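You operate a simulated robot arm through the tools that you are given. There is no shell and no other tool. Be economical: measure what you need, move in short steps, check, and stop when the job is done.

You run a simulated robot arm. Do the job below in one go: nothing can be reset, and whatever is moved stays where it is left.

## Task
Fetch the brown pad and set it on the orange drip tray.
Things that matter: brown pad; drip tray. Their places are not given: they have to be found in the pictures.

It is judged by the outcome, as a careful person would: the job done as asked, and still so three seconds after it is handed in. It fails if anything else is knocked over, pushed out of place, dropped, spilled or broken.

## Robot
A 7-joint arm with a two-finger parallel gripper, fixed in place. Base frame: the origin is at the foot of the arm, x ahead of it, y to its left, z up; the work surface is at about z = 0.9. Units: m, degrees, N and s.
With the tool pointing down near the work surface it reaches from about 0.24 to 0.68 m from the base axis. Its first joint turns from -66.0 to 66.0 degrees. Payload 2.4 kg.
Tool frame: the origin (TCP) lies between the finger pads and is the grasp point; the fingertips stand 0.03 m ahead of it; z points along the fingers, y is the line along which they close. Largest opening 0.094 m; finger width 0.028, thickness 0.01; the body of the gripper, 0.05 by 0.096 m, starts 0.055 m behind the TCP.
Orientation is told as [roll, pitch, yaw] about the base's x, y, z axes, in that order, counted from this pose: with the fingers straight down and closing along the base's y, the tool's x points along the base's -x, its y along +y and its z along -z.

## Interface
- The arm moves only by the tool send_rows. Its argument "deltas" is a list that holds one entry, the list of rows, each a list of 7 numbers: the turn, a rotation vector about the tool's x, y, z in rad, then the shift along the tool's x, y, z in m, then the finger opening in m, from 0 to 0.094. In form: [[[ax, ay, az, tx, ty, tz, claw], ...]]. A call has 1 to 8 rows; each row shifts and turns the commanded pose from where the row before left it, along the tool's axes as they then stand. Each row takes 0.2 s and may step no farther than 0.05 m and 8.6 degrees from the row before; otherwise, or with a gripper value out of range, the whole call is refused. Where a pose cannot be reached the arm comes as near as it can. A force on the tool above 40 N (or 10 N above the force at the start of the call, whichever is more), or a blocked arm, ends the call early, and 0.2 s more pass. The fingers move at their own pace (about 0.153 m/s each) and stop on an object; they squeeze with about 30 N. The grip force told is the motor's: it shows also when the fingers shut on nothing. Time passes only in rows, and 0.2 s behind the last, so rows that do not move let the fingers close. It gives the time, the measured TCP pose, the force on the tool (base axes), the opening and the grip force at its end, in the units of the frame above (readings bear some noise).
- Cameras (640 x 400 px; columns grow to the right, rows downward): "scene" is fixed at [0.0264, 0.4756, 1.455]; the picture's right is [-0.72, -0.70, 0.00], its down [-0.39, 0.40, -0.83] and it looks along [0.58, -0.59, -0.56] (base axes); focal length 350 px, centre (320, 200). "wrist" rides on the gripper at [-0.037, 0, -0.058] in the tool frame; the picture's right is [0.00, -1.00, 0.00], its down [0.97, 0.00, -0.24] and it looks along [0.24, 0.00, 0.97] (tool axes); focal length 218 px, centre (320, 200).
- capture(camera): a new picture of that camera. The clock stands still meanwhile.
- point_at(camera, pixels): there is no depth. For up to 12 entries [column, row, z] of the newest picture of that camera ("zoom" is the newest enlarged one), the place [x, y] in the base frame at which the ray of that pixel passes the height z, good to about 0.002 m, but the place of the scene camera against the robot may be out by one fixed shift of up to 0.025 m in any direction. The clock stands still meanwhile.
- enlarge(camera, box): a new picture of the part [left, top, right, bottom] of that camera's present view, enlarged. The clock stands still meanwhile.
- job_done(): hands the job in; it is judged then, once.

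Go step by step. Measure first, check grasps and placings, and put right what went wrong. The budget is 60 turns and 30 pictures, counting those below and the enlarged ones. Unless the task says otherwise, let go and move clear before handing in, and close with one line.

The tools are called after "Request:" as name(argument=value, ...) on one line, values as JSON. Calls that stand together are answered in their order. send_rows: Moves the arm, as the interface text tells. Its arguments: {"type":"object","properties":{"deltas":{"type":"array"}},"required":["deltas"]} The other tools are called the same way: capture (camera) takes a picture; point_at (camera, pixels) gives the place at which the rays of pixels pass given heights; enlarge (camera, box) takes an enlarged picture of a part of a camera's view; job_done () hands the job in.

At the start:

```text
time_s: 0.0
tcp_pos: [0.408, 0.1132, 1.2164]
orientation: [0.0, 0.0, 0.0]
force: [0.4, -0.3, 0.0]
gripper_width: 0.0942
gripper_force: 0.1
```

scene: 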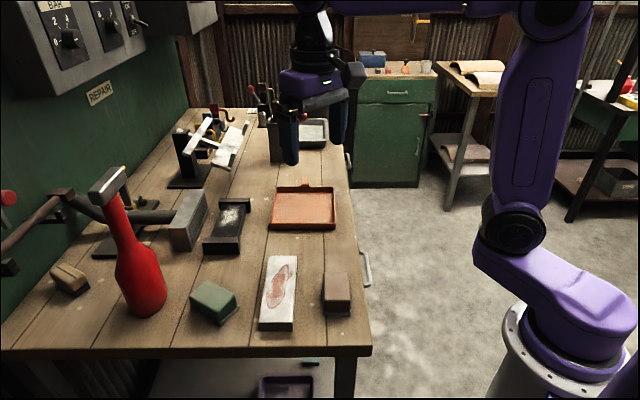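
wrist: 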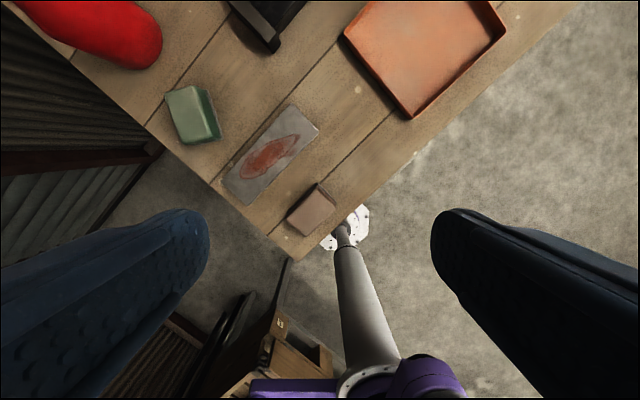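

The brown pad appears at scene (336,292) / wrist (312,210), and the orange tray at scene (304,208). I'll enlarge and measure both.

Request:
enlarge(camera="scene", box=[240, 170, 400, 350])

Request:
enlarge(camera="wrist", box=[220, 0, 540, 260])

Request:
point_at(camera="wrist", pixels=[[317, 184, 0.92], [338, 203, 0.92], [311, 236, 0.92], [287, 220, 0.92], [312, 210, 0.92], [368, 0, 0.92], [412, 118, 0.92], [344, 38, 0.92], [506, 28, 0.92], [298, 262, 0.9], [430, 140, 0.9]])

Request:
point_at(camera="scene", pixels=[[324, 273, 0.92], [348, 273, 0.92], [350, 305, 0.92], [324, 303, 0.92], [280, 187, 0.92], [334, 187, 0.92], [337, 226, 0.92], [270, 227, 0.92]])

```text
2.22 times, centred on (320, 260) of scene
```

zoom: 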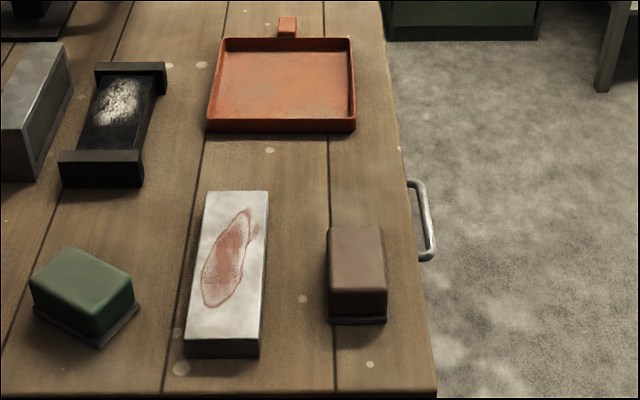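

```text
1.54 times, centred on (380, 130) of wrist
```

zoom: 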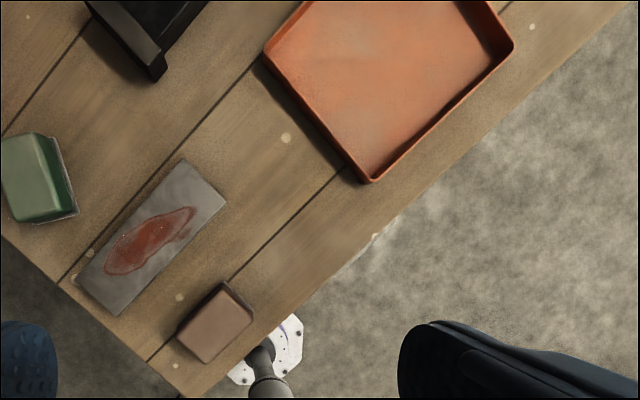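

```text
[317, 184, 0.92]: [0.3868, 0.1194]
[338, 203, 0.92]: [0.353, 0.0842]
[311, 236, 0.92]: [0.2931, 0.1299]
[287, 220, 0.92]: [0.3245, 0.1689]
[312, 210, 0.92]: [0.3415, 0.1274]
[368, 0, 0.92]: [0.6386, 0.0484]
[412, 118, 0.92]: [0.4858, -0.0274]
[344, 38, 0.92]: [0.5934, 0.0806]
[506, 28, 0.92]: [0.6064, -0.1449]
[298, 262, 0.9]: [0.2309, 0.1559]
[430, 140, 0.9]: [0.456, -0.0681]
```

```text
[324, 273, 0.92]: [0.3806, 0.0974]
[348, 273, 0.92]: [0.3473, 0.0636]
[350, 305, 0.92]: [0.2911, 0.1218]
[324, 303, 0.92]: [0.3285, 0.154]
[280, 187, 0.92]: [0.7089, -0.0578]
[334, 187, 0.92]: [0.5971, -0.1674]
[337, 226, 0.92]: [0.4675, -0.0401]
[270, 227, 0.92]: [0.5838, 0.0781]
```

The pad sits near (0.341, 0.127) with its long axis about -45°, so I need yaw -45 to grip across its short side. I'll turn, move above it, and look again.

Request:
send_rows(deltas=[[[0, 0, 0.131, 0, 0, 0, 0.094], [0, 0, 0.131, 0, 0, 0, 0.094], [0, 0, 0.131, 0, 0, 0, 0.094], [0, 0, 0.131, 0, 0, 0, 0.094], [0, 0, 0.131, 0, 0, 0, 0.094], [0, 0, 0.131, 0, 0, 0, 0.094], [0, 0, 0, 0.029, -0.019, 0.02, 0.094], [0, 0, 0, 0.028, -0.019, 0.03, 0.094]]])

Request:
send_rows(deltas=[[[0, 0, 0, 0, 0, 0.03, 0.094], [0, 0, 0, 0, 0, 0.03, 0.094], [0, 0, 0, 0, 0, 0, 0.094]]])

Request:
capture(camera="wrist")

```text
time_s: 1.8
tcp_pos: [0.3399, 0.127, 1.1686]
orientation: [-0.1, 0.0, -45.1]
force: [1.4, 0.1, 0.0]
gripper_width: 0.0941
gripper_force: 0.1
```

```text
time_s: 2.6
tcp_pos: [0.3414, 0.1269, 1.1069]
orientation: [0.0, 0.0, -45.1]
force: [0.8, 0.3, 0.6]
gripper_width: 0.0941
gripper_force: 0.1
```

```text
25 pictures are left
```

wrist: 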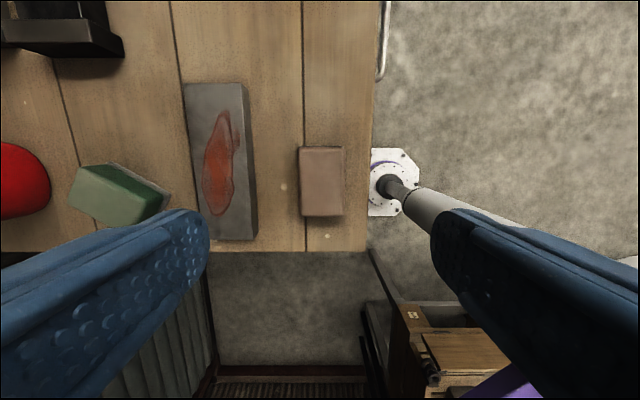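

The pad is aligned with its top face at (300–344, 147–216). I'll get its position, and its height from comparing heights with the scene.

Request:
point_at(camera="wrist", pixels=[[301, 147, 0.93], [344, 147, 0.93], [344, 216, 0.93], [302, 216, 0.93], [301, 147, 0.95], [344, 147, 0.95], [344, 216, 0.95], [302, 216, 0.95], [256, 200, 0.92], [256, 200, 0.93], [372, 250, 0.9]])

Request:
enlarge(camera="wrist", box=[240, 125, 400, 240])

```text
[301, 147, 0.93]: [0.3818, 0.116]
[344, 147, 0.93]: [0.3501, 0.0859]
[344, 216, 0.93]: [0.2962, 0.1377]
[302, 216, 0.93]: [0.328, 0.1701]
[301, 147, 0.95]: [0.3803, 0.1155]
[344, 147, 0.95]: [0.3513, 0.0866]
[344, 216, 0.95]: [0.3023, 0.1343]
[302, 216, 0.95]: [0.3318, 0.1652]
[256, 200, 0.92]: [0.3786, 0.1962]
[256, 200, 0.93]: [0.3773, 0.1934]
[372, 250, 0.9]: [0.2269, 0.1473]
```

```text
3.48 times, centred on (320, 182) of wrist
```

zoom: 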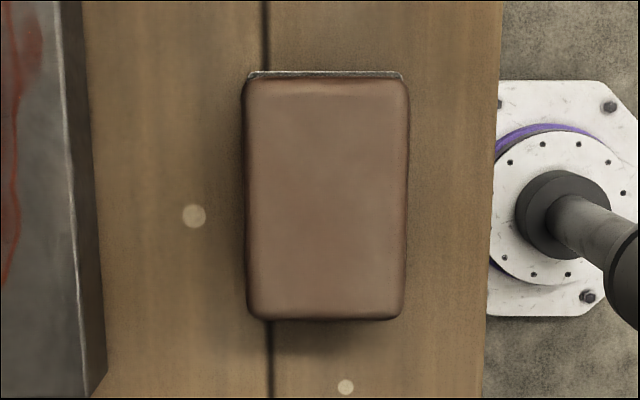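

The pad centre is (0.340, 0.127), right under the TCP, about 0.042 wide and 0.036 high, with the stone ~0.04 away. I'll narrow the fingers to 0.07 and descend to z≈0.938, so the tips stop just above the table.

Request:
send_rows(deltas=[[[0, 0, 0, 0, 0, 0.04, 0.07], [0, 0, 0, 0, 0, 0.04, 0.07], [0, 0, 0, 0, 0, 0.04, 0.07], [0, 0, 0, 0, 0, 0.025, 0.07], [0, 0, 0, 0, 0, 0.015, 0.07], [0, 0, 0, 0, 0, 0.008, 0.07], [0, 0, 0, 0, 0, 0, 0.07]]])

Request:
capture(camera="wrist")

Request:
enlarge(camera="scene", box=[260, 220, 420, 340])

```text
time_s: 4.2
tcp_pos: [0.3407, 0.1266, 0.9384]
orientation: [-0.1, 0.1, -45.0]
force: [-0.2, 0.0, -0.4]
gripper_width: 0.0701
gripper_force: 0.2
```

```text
23 pictures are left
```

wrist: 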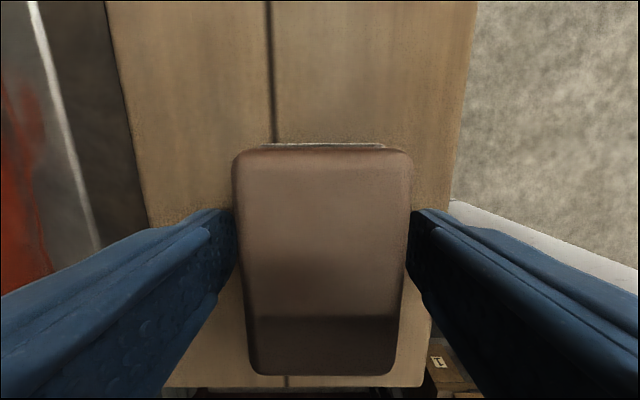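

```text
3.33 times, centred on (340, 280) of scene
```

zoom: 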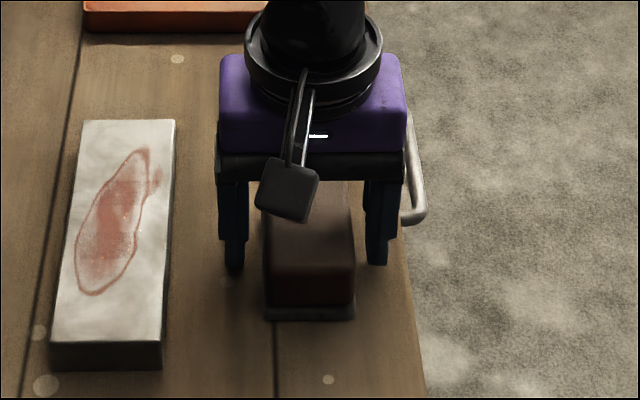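

The fingers straddle the pad, centred (pad columns 235–408 between fingers at 235 and 412). Closing now, then a small lift.

Request:
send_rows(deltas=[[[0, 0, 0, 0, 0, 0, 0.02], [0, 0, 0, 0, 0, 0, 0.02], [0, 0, 0, 0, 0, 0, 0.02], [0, 0, 0, 0, 0, 0, 0.02]]])

Request:
send_rows(deltas=[[[0, 0, 0, 0, 0, -0.015, 0.02], [0, 0, 0, 0, 0, -0.03, 0.02], [0, 0, 0, 0, 0, -0.04, 0.02], [0, 0, 0, 0, 0, -0.04, 0.02], [0, 0, 0, 0, 0, 0, 0.02]]])

Request:
capture(camera="wrist")

Request:
capture(camera="scene")

```text
time_s: 5.2
tcp_pos: [0.3403, 0.1279, 0.9394]
orientation: [0.1, -0.1, -45.1]
force: [0.7, -0.8, 0.3]
gripper_width: 0.0533
gripper_force: 30.5
```

```text
time_s: 6.4
tcp_pos: [0.3402, 0.1272, 1.0667]
orientation: [0.0, -0.1, -45.1]
force: [-0.3, -0.6, -0.6]
gripper_width: 0.0533
gripper_force: 30.3
```

```text
21 pictures are left
```

wrist: 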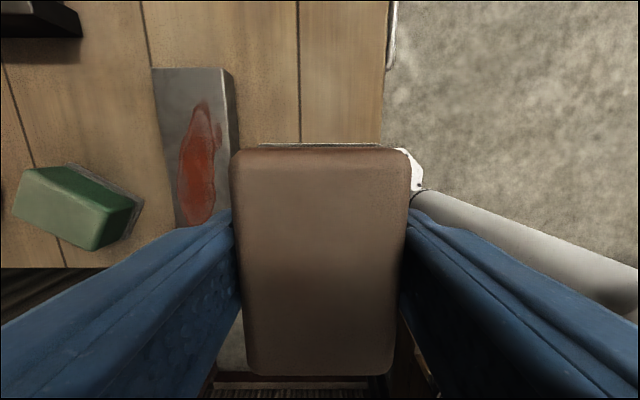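

```text
20 pictures are left
```

scene: 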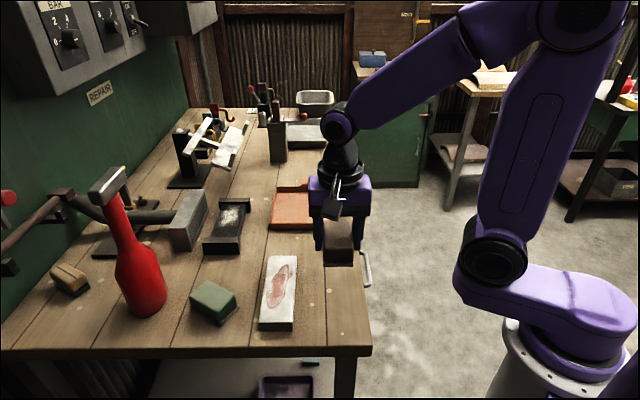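

The pad is held (opening 0.0533, grip 30 N). I'll move most of the way toward the tray at about (0.60, -0.03) and remeasure it with the wrist camera.

Request:
send_rows(deltas=[[[0, 0, 0, -0.03, 0.012, -0.01, 0.02], [0, 0, 0, -0.035, 0.012, -0.02, 0.02], [0, 0, 0, -0.035, 0.012, -0.02, 0.02], [0, 0, 0, -0.035, 0.012, 0, 0.02], [0, 0, 0, -0.035, 0.012, 0, 0.02], [0, 0, 0, -0.02, 0.011, 0, 0.02], [0, 0, 0, 0, 0, 0, 0.02]]])

Request:
capture(camera="wrist")

```text
time_s: 8.0
tcp_pos: [0.5259, 0.0418, 1.1152]
orientation: [0.1, 0.0, -45.1]
force: [-0.2, -0.1, -0.1]
gripper_width: 0.0536
gripper_force: 30.1
```

```text
19 pictures are left
```

wrist: 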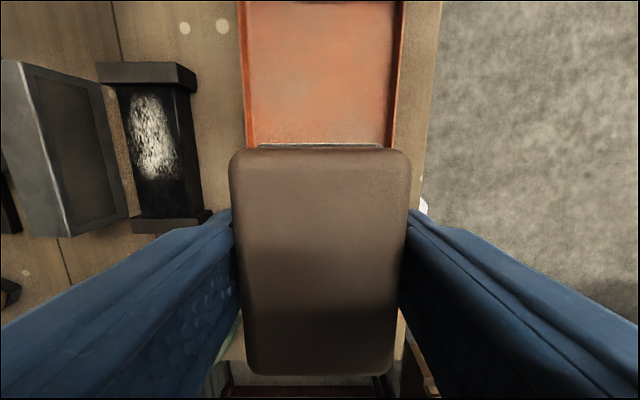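

The tray's sides are at columns ~246 and ~398, so it's laterally centred. I'll check the coordinates and go over it.

Request:
point_at(camera="wrist", pixels=[[240, 40, 0.92], [404, 40, 0.92], [250, 100, 0.91], [390, 100, 0.91]])

Request:
send_rows(deltas=[[[0, 0, 0, -0.03, 0, 0, 0.02], [0, 0, 0, -0.03, 0, 0, 0.02], [0, 0, 0, -0.025, 0, 0.01, 0.02], [0, 0, 0, -0.02, 0, 0.02, 0.02], [0, 0, 0, 0, 0, 0.02, 0.02], [0, 0, 0, 0, 0, 0, 0.02]]])

Request:
capture(camera="wrist")

Request:
enlarge(camera="scene", box=[220, 130, 380, 250])

```text
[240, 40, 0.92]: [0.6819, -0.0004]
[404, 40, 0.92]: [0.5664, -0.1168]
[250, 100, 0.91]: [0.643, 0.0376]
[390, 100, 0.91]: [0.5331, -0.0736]
```

```text
time_s: 9.4
tcp_pos: [0.5998, -0.0325, 1.0662]
orientation: [0.0, 0.0, -45.1]
force: [0.0, 0.5, -0.3]
gripper_width: 0.0537
gripper_force: 29.9
```

```text
18 pictures are left
```

wrist: 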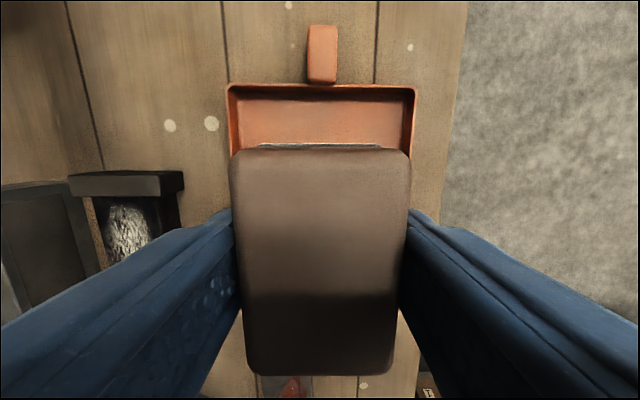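

```text
3.33 times, centred on (300, 190) of scene
```

zoom: 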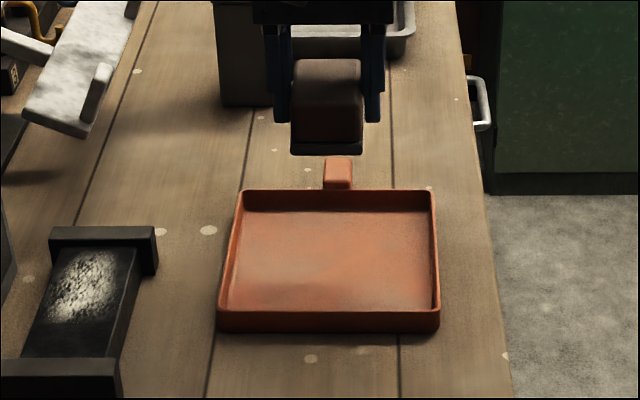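

The far rim shows at row ~86, columns 227–417. I'll measure those corners to confirm the tray centre.

Request:
point_at(camera="wrist", pixels=[[227, 86, 0.92], [417, 86, 0.92], [238, 99, 0.905], [405, 99, 0.905], [322, 86, 0.92]])

```text
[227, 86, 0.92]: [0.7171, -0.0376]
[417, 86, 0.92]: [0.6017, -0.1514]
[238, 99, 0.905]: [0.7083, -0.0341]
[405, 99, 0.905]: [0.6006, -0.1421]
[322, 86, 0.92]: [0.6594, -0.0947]
```

The tray centre is (0.600, -0.034), right under the pad. Lowering to just above the tray floor.

Request:
send_rows(deltas=[[[0, 0, 0, 0, 0, 0.03, 0.02], [0, 0, 0, 0, 0, 0.035, 0.02], [0, 0, 0, 0, 0, 0.03, 0.02], [0, 0, 0, 0, 0, 0.015, 0.02], [0, 0, 0, 0, 0, 0.006, 0.02], [0, 0, 0, 0, 0, 0, 0.02]]])

Request:
send_rows(deltas=[[[0, 0, 0, 0, 0, 0.002, 0.02], [0, 0, 0, 0, 0, 0.002, 0.02], [0, 0, 0, 0, 0, 0, 0.02]]])

Request:
enlarge(camera="scene", box=[220, 130, 380, 250])

```text
time_s: 10.8
tcp_pos: [0.5998, -0.0316, 0.9485]
orientation: [-0.1, 0.0, -45.2]
force: [0.3, -0.1, -0.5]
gripper_width: 0.0537
gripper_force: 30.1
```

```text
time_s: 11.6
tcp_pos: [0.5994, -0.0317, 0.9446]
orientation: [-0.1, 0.1, -45.1]
force: [0.3, -0.3, -0.9]
gripper_width: 0.0534
gripper_force: 30.1
```

```text
3.33 times, centred on (300, 190) of scene
```

zoom: 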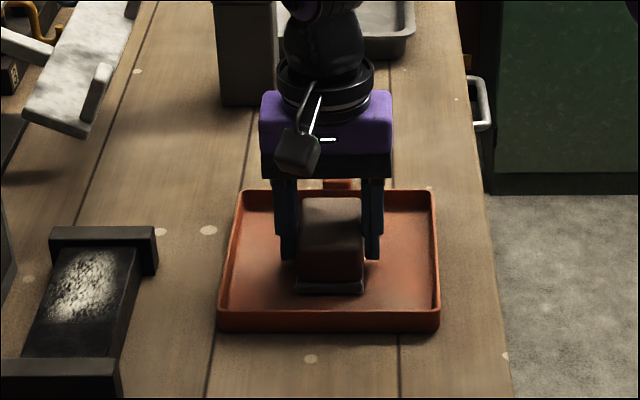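

The pad is over the tray's middle and there's no contact yet (about -0.9 N). I'll creep down a little further, watching the force.

Request:
send_rows(deltas=[[[0, 0, 0, 0, 0, 0.001, 0.02], [0, 0, 0, 0, 0, 0.001, 0.02], [0, 0, 0, 0, 0, 0, 0.02]]])

```text
time_s: 12.4
tcp_pos: [0.5985, -0.0317, 0.9424]
orientation: [0.1, 0.0, -45.2]
force: [0.8, -0.3, -0.6]
gripper_width: 0.0537
gripper_force: 30.3
```

Request:
send_rows(deltas=[[[0, 0, 0, 0, 0, 0.001, 0.02], [0, 0, 0, 0, 0, 0, 0.02]]])

```text
time_s: 13.0
tcp_pos: [0.5988, -0.0319, 0.9422]
orientation: [0.2, 0.0, -45.1]
force: [-2.2, 0.7, 10.7]
gripper_width: 0.0536
gripper_force: 30.2
```

The force has risen to 10.7 N, so the pad is resting on the tray floor. I'll release gently and lift straight up.

Request:
send_rows(deltas=[[[0, 0, 0, 0, 0, -0.0005, 0.065], [0, 0, 0, 0, 0, 0, 0.08], [0, 0, 0, 0, 0, 0, 0.08], [0, 0, 0, 0, 0, -0.02, 0.08], [0, 0, 0, 0, 0, -0.04, 0.08], [0, 0, 0, 0, 0, -0.05, 0.08], [0, 0, 0, 0.03, 0, -0.04, 0.08], [0, 0, 0, 0.04, 0, 0, 0.08]]])

Request:
capture(camera="scene")

Request:
capture(camera="wrist")

```text
time_s: 14.8
tcp_pos: [0.5469, 0.0183, 1.0944]
orientation: [0.0, -0.1, -45.1]
force: [0.7, 1.5, -0.7]
gripper_width: 0.0801
gripper_force: 0.1
```

```text
15 pictures are left
```

scene: 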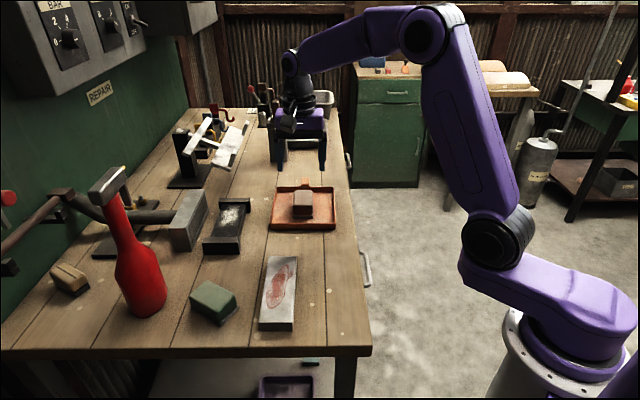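

```text
14 pictures are left
```

wrist: 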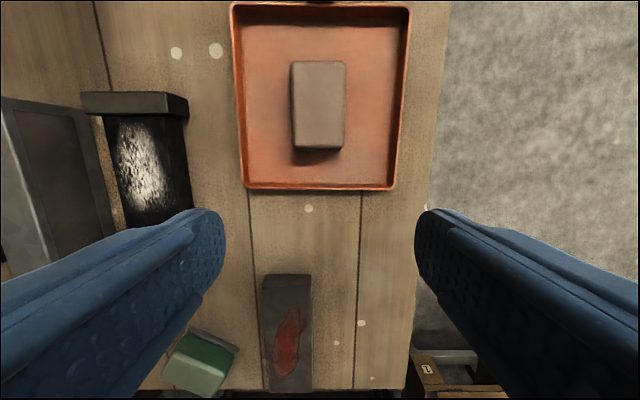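

The pad lies flat in the middle of the tray (wrist 291–345, 61–150), nothing else has moved, and the gripper is clear. Handing in.

Request:
job_done()

```text
The job is handed in.
```

The brown pad is resting flat in the middle of the orange drip tray, nothing else was moved, and the job is handed in.
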